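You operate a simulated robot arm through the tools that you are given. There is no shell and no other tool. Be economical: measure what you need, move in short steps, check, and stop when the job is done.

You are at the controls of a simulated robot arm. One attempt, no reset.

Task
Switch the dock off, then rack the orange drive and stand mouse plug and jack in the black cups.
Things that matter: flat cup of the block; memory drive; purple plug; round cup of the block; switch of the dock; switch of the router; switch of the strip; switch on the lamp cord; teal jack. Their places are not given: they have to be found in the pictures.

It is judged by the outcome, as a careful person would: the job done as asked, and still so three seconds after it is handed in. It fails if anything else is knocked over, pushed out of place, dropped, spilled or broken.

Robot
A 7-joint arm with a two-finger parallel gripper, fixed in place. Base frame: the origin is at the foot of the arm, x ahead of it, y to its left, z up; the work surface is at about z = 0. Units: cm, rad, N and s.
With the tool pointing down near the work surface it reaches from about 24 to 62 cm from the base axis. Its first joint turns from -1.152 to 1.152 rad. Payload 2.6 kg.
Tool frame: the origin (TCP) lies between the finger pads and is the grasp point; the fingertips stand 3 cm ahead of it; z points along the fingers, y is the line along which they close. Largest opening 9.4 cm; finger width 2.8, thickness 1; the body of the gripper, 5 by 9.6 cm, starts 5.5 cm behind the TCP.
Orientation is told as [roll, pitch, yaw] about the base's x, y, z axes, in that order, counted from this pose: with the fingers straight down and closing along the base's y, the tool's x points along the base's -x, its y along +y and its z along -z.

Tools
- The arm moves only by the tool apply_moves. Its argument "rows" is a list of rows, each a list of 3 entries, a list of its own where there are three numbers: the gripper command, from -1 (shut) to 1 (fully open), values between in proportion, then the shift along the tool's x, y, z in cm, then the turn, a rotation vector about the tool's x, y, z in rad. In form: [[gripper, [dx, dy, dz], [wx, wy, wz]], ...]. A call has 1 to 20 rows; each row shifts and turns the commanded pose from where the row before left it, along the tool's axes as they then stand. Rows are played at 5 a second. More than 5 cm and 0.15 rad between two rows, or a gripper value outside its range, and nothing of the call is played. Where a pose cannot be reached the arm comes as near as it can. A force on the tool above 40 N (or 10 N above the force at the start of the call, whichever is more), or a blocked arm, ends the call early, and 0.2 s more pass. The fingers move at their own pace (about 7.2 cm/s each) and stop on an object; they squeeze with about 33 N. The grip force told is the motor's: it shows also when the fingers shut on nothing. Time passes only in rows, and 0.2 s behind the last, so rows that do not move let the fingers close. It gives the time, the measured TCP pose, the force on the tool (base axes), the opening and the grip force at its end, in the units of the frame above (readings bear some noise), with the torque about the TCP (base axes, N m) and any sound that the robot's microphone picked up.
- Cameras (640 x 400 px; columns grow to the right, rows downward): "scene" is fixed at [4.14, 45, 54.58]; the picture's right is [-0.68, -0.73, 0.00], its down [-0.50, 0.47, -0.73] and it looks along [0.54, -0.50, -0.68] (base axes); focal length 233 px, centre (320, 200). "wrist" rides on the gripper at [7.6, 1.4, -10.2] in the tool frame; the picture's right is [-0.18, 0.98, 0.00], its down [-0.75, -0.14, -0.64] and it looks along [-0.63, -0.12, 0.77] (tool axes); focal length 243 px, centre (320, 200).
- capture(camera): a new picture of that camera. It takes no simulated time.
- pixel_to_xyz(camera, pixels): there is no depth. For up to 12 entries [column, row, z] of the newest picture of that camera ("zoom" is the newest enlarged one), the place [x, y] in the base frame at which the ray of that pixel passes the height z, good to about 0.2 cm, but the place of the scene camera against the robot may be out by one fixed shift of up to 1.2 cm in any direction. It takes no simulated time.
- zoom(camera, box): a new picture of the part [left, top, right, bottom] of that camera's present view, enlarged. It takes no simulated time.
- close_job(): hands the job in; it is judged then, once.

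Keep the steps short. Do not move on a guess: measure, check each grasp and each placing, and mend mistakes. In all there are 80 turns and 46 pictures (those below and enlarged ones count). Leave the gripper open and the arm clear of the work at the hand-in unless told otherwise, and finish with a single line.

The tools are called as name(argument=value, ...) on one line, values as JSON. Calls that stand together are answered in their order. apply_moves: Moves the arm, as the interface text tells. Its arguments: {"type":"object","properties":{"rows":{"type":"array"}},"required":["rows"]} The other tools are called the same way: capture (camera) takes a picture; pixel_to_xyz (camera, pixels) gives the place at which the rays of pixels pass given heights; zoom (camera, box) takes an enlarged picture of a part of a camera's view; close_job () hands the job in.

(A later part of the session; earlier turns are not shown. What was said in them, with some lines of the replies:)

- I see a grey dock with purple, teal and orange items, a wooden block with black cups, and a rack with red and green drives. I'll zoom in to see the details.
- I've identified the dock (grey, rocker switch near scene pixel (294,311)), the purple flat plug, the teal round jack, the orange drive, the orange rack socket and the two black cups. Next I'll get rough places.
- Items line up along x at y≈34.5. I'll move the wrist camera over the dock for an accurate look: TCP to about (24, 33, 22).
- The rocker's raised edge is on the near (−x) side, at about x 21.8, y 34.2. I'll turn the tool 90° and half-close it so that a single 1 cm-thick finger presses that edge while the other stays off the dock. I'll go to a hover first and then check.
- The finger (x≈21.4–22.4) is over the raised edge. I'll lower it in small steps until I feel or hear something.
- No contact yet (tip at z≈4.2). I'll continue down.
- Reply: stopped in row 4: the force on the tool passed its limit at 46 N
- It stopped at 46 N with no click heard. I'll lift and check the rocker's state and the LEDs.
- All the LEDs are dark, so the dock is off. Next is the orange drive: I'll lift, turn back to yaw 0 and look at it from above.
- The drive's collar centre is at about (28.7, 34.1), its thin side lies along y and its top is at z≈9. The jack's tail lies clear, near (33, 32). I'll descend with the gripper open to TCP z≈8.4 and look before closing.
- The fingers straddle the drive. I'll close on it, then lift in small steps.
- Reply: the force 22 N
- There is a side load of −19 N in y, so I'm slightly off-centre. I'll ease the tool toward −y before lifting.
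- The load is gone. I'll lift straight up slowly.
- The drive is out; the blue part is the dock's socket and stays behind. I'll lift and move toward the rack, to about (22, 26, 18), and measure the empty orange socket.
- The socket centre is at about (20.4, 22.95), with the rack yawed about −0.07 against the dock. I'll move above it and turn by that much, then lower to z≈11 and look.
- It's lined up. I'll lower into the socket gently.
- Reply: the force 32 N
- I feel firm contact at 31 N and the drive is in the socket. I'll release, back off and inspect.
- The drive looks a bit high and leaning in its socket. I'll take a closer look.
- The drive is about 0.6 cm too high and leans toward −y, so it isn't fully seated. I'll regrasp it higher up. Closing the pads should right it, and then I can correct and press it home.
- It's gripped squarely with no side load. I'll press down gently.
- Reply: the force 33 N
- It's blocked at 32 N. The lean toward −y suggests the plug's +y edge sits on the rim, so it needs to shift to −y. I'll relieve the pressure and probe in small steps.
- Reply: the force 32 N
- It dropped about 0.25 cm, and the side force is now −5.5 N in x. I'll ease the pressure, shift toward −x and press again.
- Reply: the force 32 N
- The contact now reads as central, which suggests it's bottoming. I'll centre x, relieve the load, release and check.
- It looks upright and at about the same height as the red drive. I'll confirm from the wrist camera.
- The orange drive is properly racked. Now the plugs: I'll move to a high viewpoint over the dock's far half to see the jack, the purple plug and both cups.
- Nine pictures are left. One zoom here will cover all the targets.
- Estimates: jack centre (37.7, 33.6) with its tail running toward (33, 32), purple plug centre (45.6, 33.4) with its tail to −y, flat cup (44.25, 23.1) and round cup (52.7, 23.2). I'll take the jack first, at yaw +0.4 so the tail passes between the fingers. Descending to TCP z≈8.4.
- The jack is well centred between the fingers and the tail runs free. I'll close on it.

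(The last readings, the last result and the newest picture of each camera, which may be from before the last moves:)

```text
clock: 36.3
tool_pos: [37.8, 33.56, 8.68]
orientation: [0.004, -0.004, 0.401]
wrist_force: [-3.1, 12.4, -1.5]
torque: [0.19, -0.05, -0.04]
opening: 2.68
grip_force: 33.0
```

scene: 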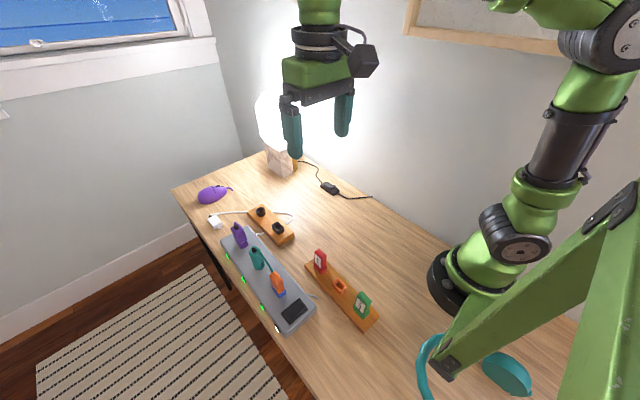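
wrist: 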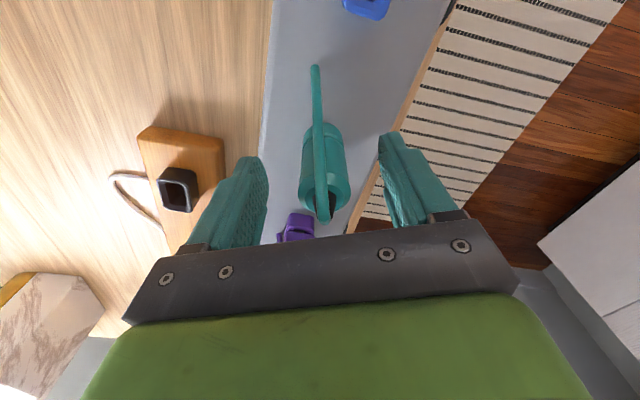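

The opening is 2.68, so it's held. I'll null the 12 N side load, then lift slowly.

apply_moves(rows=[[-1, [0, 0.1, 0], [0, 0, 0]], [-1, [0, 0, 0], [0, 0, 0]], [-1, [0, 0, -0.5], [0, 0, 0]], [-1, [0, 0, -0.5], [0, 0, 0]], [-1, [0, 0, -0.6], [0, 0, 0]], [-1, [0, 0, -1], [0, 0, 0]], [-1, [0, 0, 0], [0, 0, 0]]])

```text
clock: 37.9
tool_pos: [37.57, 33.64, 11.24]
orientation: [0.0, -0.006, 0.398]
wrist_force: [0.1, 0.2, -0.3]
torque: [0.01, 0.02, -0.03]
opening: 2.64
grip_force: 32.9
```

The jack is held and free. I'll raise it, move beside the round cup and turn it so the tail points off the block (toward −y). Then I'll look at the cup.

apply_moves(rows=[[-1, [0, 0, -4], [0, 0, 0]], [-1, [0, 0, -4], [0, 0, 0]], [-1, [-2.3, -3.0, 0], [0, 0, 0]], [-1, [-2.3, -3.0, 0], [0, 0, 0]], [-1, [-2.3, -3.0, 0], [0, 0, 0]], [-1, [-2.2, -3.2, 0], [0, 0, 0]], [-1, [0, 0, 0], [0, 0, -0.14]], [-1, [0, 0, 0], [0, 0, -0.14]], [-1, [0, 0, 0], [0, 0, -0.14]], [-1, [0, 0, 0], [0, 0, -0.14]], [-1, [0, 0, 2], [0, 0, -0.14]], [-1, [0, 0, 0], [0, 0, 0]]])

capture(camera="wrist")

```text
clock: 40.5
tool_pos: [50.77, 25.76, 17.34]
orientation: [-0.003, -0.002, 1.1]
wrist_force: [-0.2, 0.1, -0.9]
torque: [-0.02, -0.01, 0.01]
opening: 2.65
grip_force: 33.0
```

```text
6 pictures are left
```

wrist: 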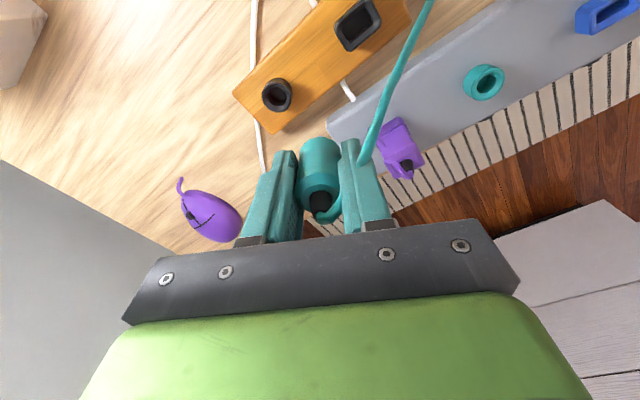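

zoom(camera="wrist", box=[250, 0, 522, 170])

```text
2.35 times, centred on (386, 85) of wrist
```

zoom: 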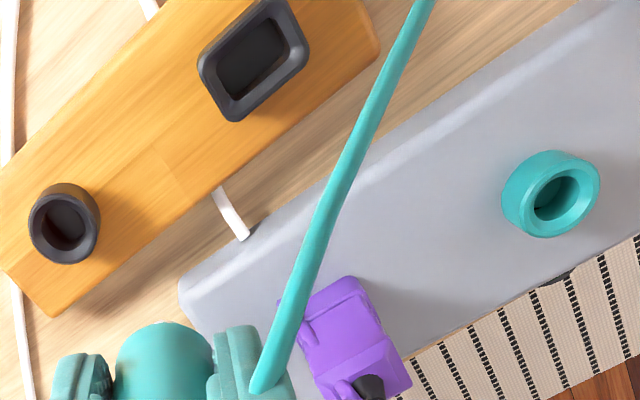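

pixel_to_xyz(camera="zoom", pixels=[[63, 228, 3.3], [63, 228, 3.5], [63, 228, 3.7], [63, 228, 4], [562, 198, 4.6], [562, 198, 4.8], [562, 198, 5], [562, 198, 5.2], [254, 60, 3.3], [254, 60, 3.5], [254, 60, 3.7], [254, 60, 4]])

pixel_to_xyz(camera="zoom", pixels=[[200, 72, 3.5], [232, 118, 3.5], [272, 0, 3.5], [308, 48, 3.5], [380, 48, 2], [50, 318, 2], [190, 0, 2]])

```text
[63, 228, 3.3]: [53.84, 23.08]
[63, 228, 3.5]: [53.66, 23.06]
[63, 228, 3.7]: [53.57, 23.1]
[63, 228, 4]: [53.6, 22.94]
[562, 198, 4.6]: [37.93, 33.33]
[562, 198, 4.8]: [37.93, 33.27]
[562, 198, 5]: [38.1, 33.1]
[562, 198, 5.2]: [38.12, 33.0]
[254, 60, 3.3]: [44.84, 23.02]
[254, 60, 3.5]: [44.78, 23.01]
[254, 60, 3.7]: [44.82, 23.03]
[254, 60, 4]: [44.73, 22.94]
```

```text
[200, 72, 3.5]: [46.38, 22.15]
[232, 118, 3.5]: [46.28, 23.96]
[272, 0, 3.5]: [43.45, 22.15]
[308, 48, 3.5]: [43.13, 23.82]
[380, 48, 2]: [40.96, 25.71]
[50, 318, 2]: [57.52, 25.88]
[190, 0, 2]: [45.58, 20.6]
```

Combining the views, the cup rim is at z≈2.5 and the best target TCP is about (53.55, 23.2). I'll move over it, descend to just above and check with the scene camera.

apply_moves(rows=[[-1, [1.02, -3.64, 0], [0, 0, 0]], [-1, [0, 0, 3.5], [0, 0, 0]], [-1, [0, 0, 3], [0, 0, 0]], [-1, [0, 0, 1], [0, 0, 0]], [-1, [0, 0, 0], [0, 0, 0]]])

zoom(camera="scene", box=[225, 180, 305, 230])

```text
clock: 41.7
tool_pos: [53.47, 23.24, 9.83]
orientation: [-0.002, -0.004, 1.096]
wrist_force: [0.2, -0.5, -1.1]
torque: [-0.04, 0.03, 0.03]
opening: 2.63
grip_force: 33.1
```

```text
8.00 times, centred on (265, 205) of scene
```

zoom: 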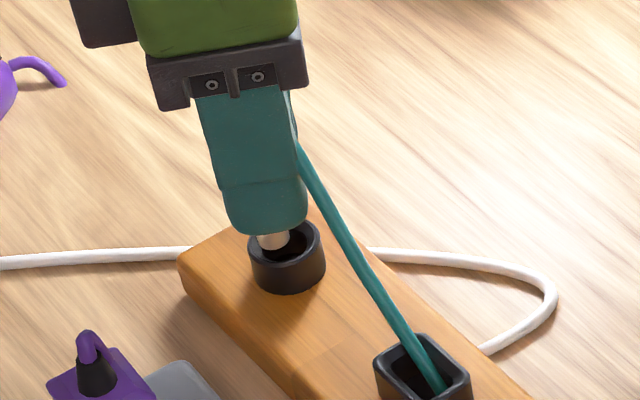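

The pin is nearly over the round cup, but the jack's tail reaches toward the flat cup. I'll lift, turn the tool further so the tail swings off to −y, then look again.

apply_moves(rows=[[-1, [0, 0, -3], [0, 0, 0]], [-1, [0, 0, -1.5], [0, 0, 0]], [-1, [0, 0, 0], [0, 0, -0.14]], [-1, [0, 0, 0], [0, 0, -0.14]], [-1, [0, 0, 0], [0, 0, -0.14]], [-1, [0, 0, 0], [0, 0, -0.14]], [-1, [0, 0, 0], [0, 0, -0.14]], [-1, [0, 0, 0], [0, 0, -0.14]], [-1, [0, 0, 0], [0, 0, -0.14]], [-1, [0, 0, 0], [0, 0, -0.14]], [-1, [0, 0, 0], [0, 0, 0]], [-1, [0, 0, 3], [0, 0, 0]], [-1, [0, 0, 1.5], [0, 0, 0]], [-1, [0, 0, 0], [0, 0, 0]]])

zoom(camera="scene", box=[225, 180, 305, 230])

```text
clock: 44.7
tool_pos: [53.54, 23.45, 9.67]
orientation: [-0.005, 0.0, 2.219]
wrist_force: [-0.4, -0.7, 0.1]
torque: [0.0, 0.01, -0.02]
opening: 2.63
grip_force: 32.8
```

```text
8.00 times, centred on (265, 205) of scene
```

zoom: 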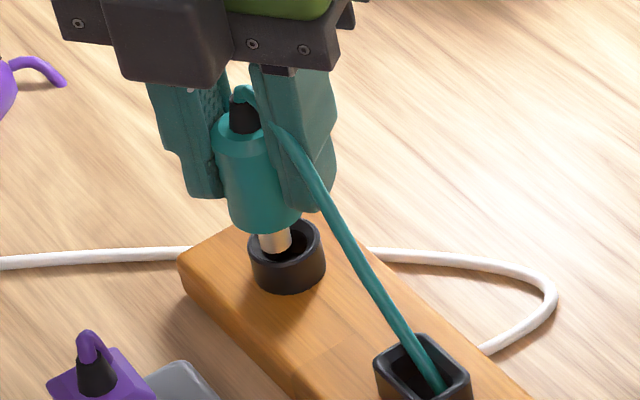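

The tail keeps its own direction regardless, so it seems to be only a light trailing cord. The pin is slightly off the cup centre, so I'll measure with the scene view.

pixel_to_xyz(camera="zoom", pixels=[[285, 243, 2.5], [285, 243, 3], [285, 243, 3.5], [274, 247, 3], [274, 247, 3.5], [274, 247, 4], [274, 247, 4.5], [240, 108, 9], [240, 108, 10], [288, 285, 1.3]])

```text
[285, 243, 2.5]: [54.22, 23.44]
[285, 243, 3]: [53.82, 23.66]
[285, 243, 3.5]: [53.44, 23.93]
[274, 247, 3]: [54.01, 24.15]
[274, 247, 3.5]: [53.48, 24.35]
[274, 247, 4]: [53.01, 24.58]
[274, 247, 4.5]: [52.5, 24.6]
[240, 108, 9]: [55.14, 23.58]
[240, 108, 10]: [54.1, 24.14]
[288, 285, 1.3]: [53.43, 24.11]
```

Both cameras agree the jack needs about −0.45 cm in y. I'll shift it and lower in small steps, watching the force.

apply_moves(rows=[[-1, [0.41, 0.21, -0.3], [0, 0, 0]], [-1, [0, 0, 0.3], [0, 0, 0]], [-1, [0, 0, 0.2], [0, 0, 0]], [-1, [0, 0, 0.2], [0, 0, 0]], [-1, [0, 0, 0.2], [0, 0, 0]], [-1, [0, 0, 0], [0, 0, 0]]])

```text
clock: 46.1
tool_pos: [53.65, 22.99, 9.02]
orientation: [-0.006, 0.001, 2.216]
wrist_force: [-0.3, 0.7, -0.5]
torque: [0.01, 0.01, -0.01]
opening: 2.62
grip_force: 33.2
```

apply_moves(rows=[[-1, [0, 0, 0.2], [0, 0, 0]], [-1, [0, 0, 0.2], [0, 0, 0]], [-1, [0, 0, 0.2], [0, 0, 0]], [-1, [0, 0, 0], [0, 0, 0]]])

```text
clock: 47.1
tool_pos: [53.67, 22.79, 8.51]
orientation: [-0.005, 0.001, 2.219]
wrist_force: [-0.2, -0.4, -0.6]
torque: [0.02, -0.01, -0.03]
opening: 2.64
grip_force: 32.8
```

apply_moves(rows=[[-1, [0, 0, 0.2], [0, 0, 0]], [-1, [0, 0, 0.2], [0, 0, 0]], [-1, [0, 0, 0.2], [0, 0, 0]], [-1, [0, 0, 0.2], [0, 0, 0]], [-1, [0, 0, 0], [0, 0, 0]]])

```text
clock: 48.3
tool_pos: [53.65, 22.79, 7.92]
orientation: [-0.01, 0.0, 2.218]
wrist_force: [-2.4, -1.7, 11.5]
torque: [-0.06, 0.18, -0.05]
opening: 2.6
grip_force: 32.8
```

Contact is at about 7.9 (11 N). I'll probe sideways by 0.25 cm in +x to tell whether the pin is inside the cup (wall reaction) or sitting on a rim.

apply_moves(rows=[[-1, [0.15, -0.2, 0], [0, 0, 0]], [-1, [0, 0, 0], [0, 0, 0]]])

```text
clock: 48.9
tool_pos: [53.98, 22.97, 7.81]
orientation: [-0.007, -0.001, 2.218]
wrist_force: [-5.7, -1.1, 16.0]
torque: [-0.02, 0.33, -0.03]
opening: 2.62
grip_force: 32.9
```

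apply_moves(rows=[[-1, [0.15, -0.2, -0.1], [0, 0, 0]], [-1, [0, 0, 0], [0, 0, 0]]])

```text
clock: 49.5
tool_pos: [54.21, 22.93, 7.84]
orientation: [-0.005, 0.001, 2.217]
wrist_force: [-4.3, 1.1, 12.3]
torque: [0.15, 0.24, 0.0]
opening: 2.63
grip_force: 33.5
```

There's no wall reaction, so it's sliding on a surface. One scene picture to see where the pin is.

zoom(camera="scene", box=[235, 190, 283, 220])

```text
13.33 times, centred on (259, 205) of scene
```

zoom: 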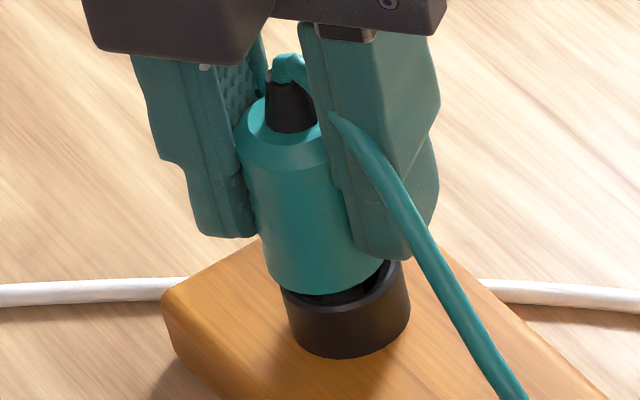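

The body is offset in the picture, and the contact torque puts the support on the +y side of the pin, so the hole lies toward −y. I'll slide −y lightly and watch for the force to drop.

apply_moves(rows=[[-1, [0.12, 0.09, -0.05], [0, 0, 0]], [-1, [0.12, 0.09, 0], [0, 0, 0]], [-1, [0, 0, 0], [0, 0, 0]]])

```text
clock: 50.3
tool_pos: [54.03, 22.59, 7.77]
orientation: [-0.002, -0.001, 2.218]
wrist_force: [-4.3, 5.7, 6.8]
torque: [0.34, 0.23, 0.0]
opening: 2.65
grip_force: 33.2
```

The lateral load rivals the vertical one now. I'll clear the friction history: lift 0.4 and lower again here.

apply_moves(rows=[[-1, [0, 0, -0.4], [0, 0, 0]], [-1, [0, 0, 0], [0, 0, 0]]])

apply_moves(rows=[[-1, [0, 0, 0.3], [0, 0, 0]], [-1, [0, 0, 0.2], [0, 0, 0]], [-1, [0, 0, 0], [0, 0, 0]]])

```text
clock: 50.9
tool_pos: [54.29, 22.43, 8.18]
orientation: [-0.004, 0.003, 2.218]
wrist_force: [0.0, 0.1, 0.4]
torque: [0.02, 0.05, 0.02]
opening: 2.65
grip_force: 32.8
```

```text
clock: 51.7
tool_pos: [54.14, 22.53, 7.85]
orientation: [-0.005, 0.003, 2.219]
wrist_force: [-0.1, -1.1, 1.9]
torque: [-0.08, 0.0, 0.01]
opening: 2.62
grip_force: 33.1
```

Only 1.9 N at the same depth, so it's entering here. I'll continue down.

apply_moves(rows=[[-1, [0, 0, 0.15], [0, 0, 0]], [-1, [0, 0, 0.15], [0, 0, 0]], [-1, [0, 0, 0], [0, 0, 0]]])

```text
clock: 52.5
tool_pos: [54.22, 22.69, 7.86]
orientation: [-0.008, 0.001, 2.217]
wrist_force: [-4.0, -5.2, 24.1]
torque: [-0.24, 0.29, 0.01]
opening: 2.6
grip_force: 33.0
```

It's blocked again, and the slope force points to (−x, −y). I'll lift, shift (−0.5, −0.15) and lower again.

apply_moves(rows=[[-1, [0, 0, -0.6], [0, 0, 0]], [-1, [-0.18, 0.49, 0], [0, 0, 0]], [-1, [0, 0, 0.3], [0, 0, 0]], [-1, [0, 0, 0.2], [0, 0, 0]], [-1, [0, 0, 0], [0, 0, 0]]])

```text
clock: 53.7
tool_pos: [53.69, 22.57, 7.72]
orientation: [-0.009, 0.001, 2.217]
wrist_force: [-6.7, -1.3, 23.4]
torque: [-0.08, 0.44, 0.02]
opening: 2.66
grip_force: 32.7
```

The lateral force is now purely −x (6.7 N). I'll shift −x a further 0.3.

apply_moves(rows=[[-1, [0, 0, -0.5], [0, 0, 0]], [-1, [-0.18, 0.24, 0], [0, 0, 0]], [-1, [0, 0, 0.3], [0, 0, 0]], [-1, [0, 0, 0.2], [0, 0, 0]], [-1, [0, 0, 0], [0, 0, 0]]])

```text
clock: 54.9
tool_pos: [53.31, 22.4, 7.88]
orientation: [-0.009, 0.001, 2.217]
wrist_force: [-5.7, -2.1, 20.9]
torque: [-0.15, 0.33, 0.05]
opening: 2.61
grip_force: 32.7
```

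The surface has been flat over about a 0.9 cm span, with one wall hit at (+x, −y). That fits the pin being inside the hole with the jack body resting on the rim, i.e. seated but loose. I'll centre it, unload, release and lift away.

apply_moves(rows=[[-1, [0, 0, -0.25], [0, 0, 0]], [-1, [-0.17, -0.43, 0], [0, 0, 0]], [-1, [0, 0, 0], [0, 0, 0]], [-0.5, [0, 0, 0], [0, 0, 0]], [-0.15, [0, 0, 0], [0, 0, 0]], [-0.15, [0, 0, 0], [0, 0, 0]], [-0.15, [0, 0, -1.5], [0, 0, 0]], [-0.15, [0, 0, -4], [0, 0, 0]], [-0.15, [0, 0, -4], [0, 0, 0]], [-0.15, [0, 0, -2], [0, 0, 0]], [-0.15, [0, 0, 0], [0, 0, 0]]])

zoom(camera="scene", box=[218, 180, 306, 235])

```text
clock: 57.3
tool_pos: [53.48, 22.72, 19.27]
orientation: [-0.005, 0.0, 2.217]
wrist_force: [-0.8, -0.9, 0.9]
torque: [-0.02, 0.0, 0.01]
opening: 3.99
grip_force: 0.0
```

```text
7.27 times, centred on (262, 208) of scene
```

zoom: 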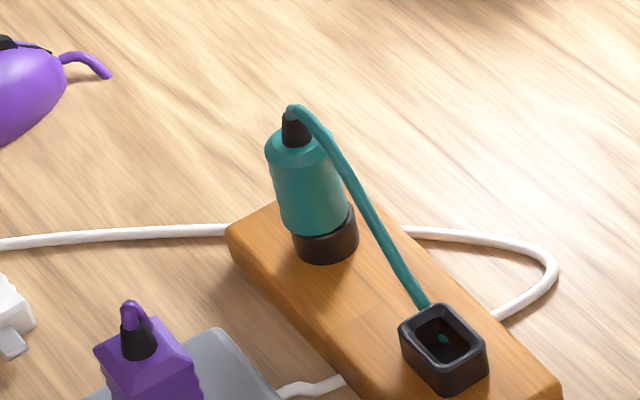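

The jack stands upright in the round cup. Its cord passes visually through the flat cup's wall, so it has no body to collide with. One picture is left, so I'll refine the purple plug and the flat cup from the existing views.

pixel_to_xyz(camera="zoom", pixels=[[443, 339, 2.6], [327, 225, 2.6], [143, 352, 9], [143, 352, 8.5], [143, 352, 8], [293, 140, 7.5], [293, 140, 8], [293, 140, 8.5], [98, 350, 8.5], [150, 318, 8.5], [195, 365, 8.5], [142, 398, 8.5]])

pixel_to_xyz(camera="wrist", pixels=[[398.7, 117.7, 4.3], [377.5, 131.7, 4.3], [385, 158, 8.5], [424, 162.8, 8.5], [417, 144.5, 8.5], [405, 165, 9], [405, 165, 9.5], [487, 169, 4.3], [486, 170, 4.3], [254, 99, 2.6]])

```text
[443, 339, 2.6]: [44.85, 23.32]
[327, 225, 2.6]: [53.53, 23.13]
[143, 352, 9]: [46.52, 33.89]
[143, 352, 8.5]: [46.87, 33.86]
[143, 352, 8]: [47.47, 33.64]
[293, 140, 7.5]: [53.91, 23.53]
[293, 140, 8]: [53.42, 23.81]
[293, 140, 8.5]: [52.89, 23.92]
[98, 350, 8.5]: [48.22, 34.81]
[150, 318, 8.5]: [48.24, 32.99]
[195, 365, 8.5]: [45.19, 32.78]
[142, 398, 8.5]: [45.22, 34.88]
```

```text
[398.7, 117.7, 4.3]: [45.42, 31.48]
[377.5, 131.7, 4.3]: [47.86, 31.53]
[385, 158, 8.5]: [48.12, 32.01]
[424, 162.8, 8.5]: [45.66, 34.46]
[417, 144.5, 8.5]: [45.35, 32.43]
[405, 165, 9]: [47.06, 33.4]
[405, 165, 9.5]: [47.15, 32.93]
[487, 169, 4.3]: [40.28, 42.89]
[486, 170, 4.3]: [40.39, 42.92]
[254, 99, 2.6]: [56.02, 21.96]
```

The dock sockets are evenly spaced (28.5, 37.7, so 46.75), so the plug centre is about (46.75, 33.25). The flat cup is at about (44.65, 22.85). I'll turn to yaw≈−0.04 and go above the plug.

apply_moves(rows=[[0.4, [0, 0, 0], [0, 0, 0.14125]], [0.4, [0, 0, 0], [0, 0, 0.14125]], [0.4, [0, 0, 0], [0, 0, 0.14125]], [0.4, [0, 0, 0], [0, 0, 0.14125]], [0.4, [0, 0, 0], [0, 0, 0.14125]], [0.4, [0, 0, 0], [0, 0, 0.14125]], [0.4, [0, 0, 0], [0, 0, 0.14125]], [0.4, [0, 0, 0], [0, 0, 0.14125]], [0.4, [0, 0, 0], [0, 0, 0.14125]], [0.4, [0, 0, 0], [0, 0, 0.14125]], [0.4, [0, 0, 0], [0, 0, 0.14125]], [0.4, [0, 0, 0], [0, 0, 0.14125]], [0.4, [0, 0, 0], [0, 0, 0.14125]], [0.4, [0, 0, 0], [0, 0, 0.14125]], [0.4, [0, 0, 0], [0, 0, 0.14125]], [0.4, [0, 0, 0], [0, 0, 0.14125]], [0.4, [2.39, 3.41, 0], [0, 0, 0]], [0.4, [2.39, 3.41, 0], [0, 0, 0]], [0.4, [2.39, 3.41, 0], [0, 0, 0]], [0.4, [0, 0, 0], [0, 0, 0]]])

```text
clock: 61.5
tool_pos: [46.96, 33.35, 19.34]
orientation: [0.003, -0.007, -0.041]
wrist_force: [0.5, -0.1, -1.0]
torque: [-0.01, -0.02, -0.01]
opening: 6.55
grip_force: 0.0
```

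In place. I'll descend to z≈8.5 with the gripper open (clearance about 2 cm each side), going gently.

apply_moves(rows=[[0.4, [0.15, -0.05, 4], [0, 0, 0]], [0.4, [0, 0, 3], [0, 0, 0]], [0.4, [0, 0, 1.5], [0, 0, 0]], [0.4, [0, 0, 1.2], [0, 0, 0]], [0.4, [0, 0, 1.1], [0, 0, 0]], [0.4, [0, 0, 0], [0, 0, 0]]])

apply_moves(rows=[[0, [0, 0, 0], [0, 0, 0]], [-0.3, [0, 0, 0], [0, 0, 0]], [-0.6, [0, 0, 0], [0, 0, 0]], [-1, [0, 0, 0], [0, 0, 0]], [-1, [0, 0, 0], [0, 0, 0]]])

```text
clock: 62.9
tool_pos: [46.73, 33.29, 8.59]
orientation: [0.005, -0.005, -0.042]
wrist_force: [-1.2, 0.6, 0.3]
torque: [0.06, 0.0, -0.03]
opening: 6.57
grip_force: 0.0
```

```text
clock: 64.1
tool_pos: [46.67, 33.24, 8.48]
orientation: [0.002, -0.003, -0.041]
wrist_force: [-5.6, -9.0, 3.1]
torque: [-0.01, 0.02, 0.22]
opening: 2.83
grip_force: 32.4
```

It's held (opening 2.83). I'll null the side load and lift slowly.

apply_moves(rows=[[-1, [0.04, -0.1, 0], [0, 0, -0.02]], [-1, [0, 0, 0], [0, 0, 0]], [-1, [0, 0, -0.5], [0, 0, 0]], [-1, [0, 0, -0.5], [0, 0, 0]], [-1, [0, 0, -0.6], [0, 0, 0]], [-1, [0, 0, -1], [0, 0, 0]], [-1, [0, 0, 0], [0, 0, 0]]])

```text
clock: 65.7
tool_pos: [46.68, 33.21, 11.07]
orientation: [0.002, -0.003, -0.022]
wrist_force: [0.6, 0.6, 0.1]
torque: [-0.02, 0.01, 0.01]
opening: 2.84
grip_force: 32.8
```

The plug is out and held. I'll raise it, carry it over the flat cup at (44.65, 22.85), and lower to just above.

apply_moves(rows=[[-1, [0, 0, -4], [0, 0, 0]], [-1, [0, 0, -3], [0, 0, 0]], [-1, [0.6, -3.46, 0], [0, 0, 0]], [-1, [0.6, -3.47, 0], [0, 0, 0]], [-1, [0.6, -3.47, 0], [0, 0, 0]], [-1, [0, 0, 4], [0, 0, 0]], [-1, [0, 0, 3], [0, 0, 0]], [-1, [0, 0, 1.2], [0, 0, 0]], [-1, [0, 0, 0], [0, 0, 0]]])

```text
clock: 67.7
tool_pos: [44.65, 22.79, 9.88]
orientation: [0.003, -0.002, -0.021]
wrist_force: [0.5, -0.5, -1.0]
torque: [-0.03, -0.01, 0.03]
opening: 2.83
grip_force: 32.7
```

Lowering in small steps. Seating is expected near z≈7.7; a rim hit would show near 8.9.

apply_moves(rows=[[-1, [0, 0, 0.3], [0, 0, 0]], [-1, [0, 0, 0.3], [0, 0, 0]], [-1, [0, 0, 0.2], [0, 0, 0]], [-1, [0, 0, 0.2], [0, 0, 0]], [-1, [0, 0, 0.2], [0, 0, 0]], [-1, [0, 0, 0], [0, 0, 0]]])

```text
clock: 69.1
tool_pos: [44.6, 22.86, 8.92]
orientation: [0.004, -0.004, -0.023]
wrist_force: [-7.0, -3.0, 8.8]
torque: [-0.1, 0.25, -0.03]
opening: 2.83
grip_force: 33.0
```

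It's a rim hit, with the slope pushing −x (and slightly −y). I'll back up a little, shift −x 0.2 and −y 0.07, and retry.

apply_moves(rows=[[-1, [0, 0, -0.3], [0, 0, 0]], [-1, [0.2, -0.07, 0], [0, 0, 0]], [-1, [0, 0, 0.2], [0, 0, 0]], [-1, [0, 0, 0.2], [0, 0, 0]], [-1, [0, 0, 0], [0, 0, 0]]])

```text
clock: 70.3
tool_pos: [44.48, 22.84, 8.55]
orientation: [0.001, -0.004, -0.019]
wrist_force: [-0.1, -0.3, -0.4]
torque: [-0.03, 0.01, 0.01]
opening: 2.82
grip_force: 33.3
```

It's free now and below the earlier block. I'll continue down.

apply_moves(rows=[[-1, [0, 0, 0.2], [0, 0, 0]], [-1, [0, 0, 0.2], [0, 0, 0]], [-1, [0, 0, 0.2], [0, 0, 0]], [-1, [0, 0, 0.2], [0, 0, 0]], [-1, [0, 0, 0.1], [0, 0, 0]], [-1, [0, 0, 0], [0, 0, 0]]])

```text
clock: 71.7
tool_pos: [44.45, 22.65, 7.84]
orientation: [0.002, -0.004, -0.019]
wrist_force: [-0.4, 0.4, -0.5]
torque: [0.01, 0.03, 0.02]
opening: 2.85
grip_force: 33.0
```

apply_moves(rows=[[-1, [0, 0, 0.15], [0, 0, 0]], [-1, [0, 0, 0.15], [0, 0, 0]], [-1, [0, 0, 0.15], [0, 0, 0]], [-1, [0, 0, 0], [0, 0, 0]]])

```text
clock: 72.7
tool_pos: [44.55, 22.82, 7.48]
orientation: [0.008, -0.011, -0.023]
wrist_force: [-5.3, -1.6, 30.8]
torque: [-0.07, 0.26, -0.05]
opening: 2.87
grip_force: 32.7
```

Firm seating at z≈7.5, about 1.4 cm below the rim contact. I'll unload, release, lift clear and back the arm off toward a clear pose.

apply_moves(rows=[[-1, [0, 0, -0.3], [0, 0, 0]], [-1, [0, 0, 0], [0, 0, 0]], [-0.4, [0, 0, 0], [0, 0, 0]], [-0.1, [0, 0, 0], [0, 0, 0]], [-0.1, [0, 0, 0], [0, 0, 0]], [-0.1, [0, 0, -1.5], [0, 0, 0]], [-0.1, [0, 0, -4], [0, 0, 0]], [-0.1, [0, 0, -4], [0, 0, 0]], [0.2, [0, 0, -4], [0, 0, 0]], [0.6, [0, 0, -4.5], [0, 0, 0]], [1, [0, 0, -4.5], [0, 0, 0]], [1, [2, -4, -1], [0, 0, 0]], [1, [2, -4, -1], [0, 0, 0]], [1, [2, -4, 0], [0, 0, 0]], [1, [0, 0, 0], [0, 0, 0]]])

zoom(camera="scene", box=[205, 180, 397, 300])

```text
clock: 75.9
tool_pos: [38.17, 10.82, 31.74]
orientation: [0.003, -0.003, -0.02]
wrist_force: [0.1, -0.1, 0.5]
torque: [-0.01, -0.03, 0.01]
opening: 9.41
grip_force: 0.1
```

```text
3.33 times, centred on (301, 240) of scene
```

zoom: 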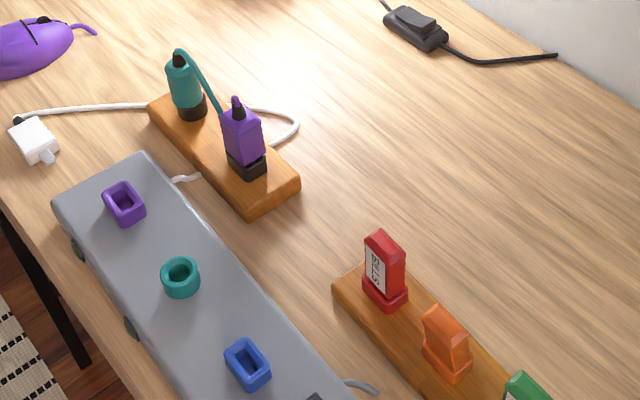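

The last picture shows everything in place: the dock LEDs I can see are dark, the orange drive is in its rack socket, and the teal jack and purple plug stand upright in the black cups. The arm is clear with the gripper open, so I'm handing in.

close_job()

```text
The job is handed in.
```

The dock is switched off, the orange drive is racked, and the purple mouse plug and teal jack are standing in the flat and round black cups.
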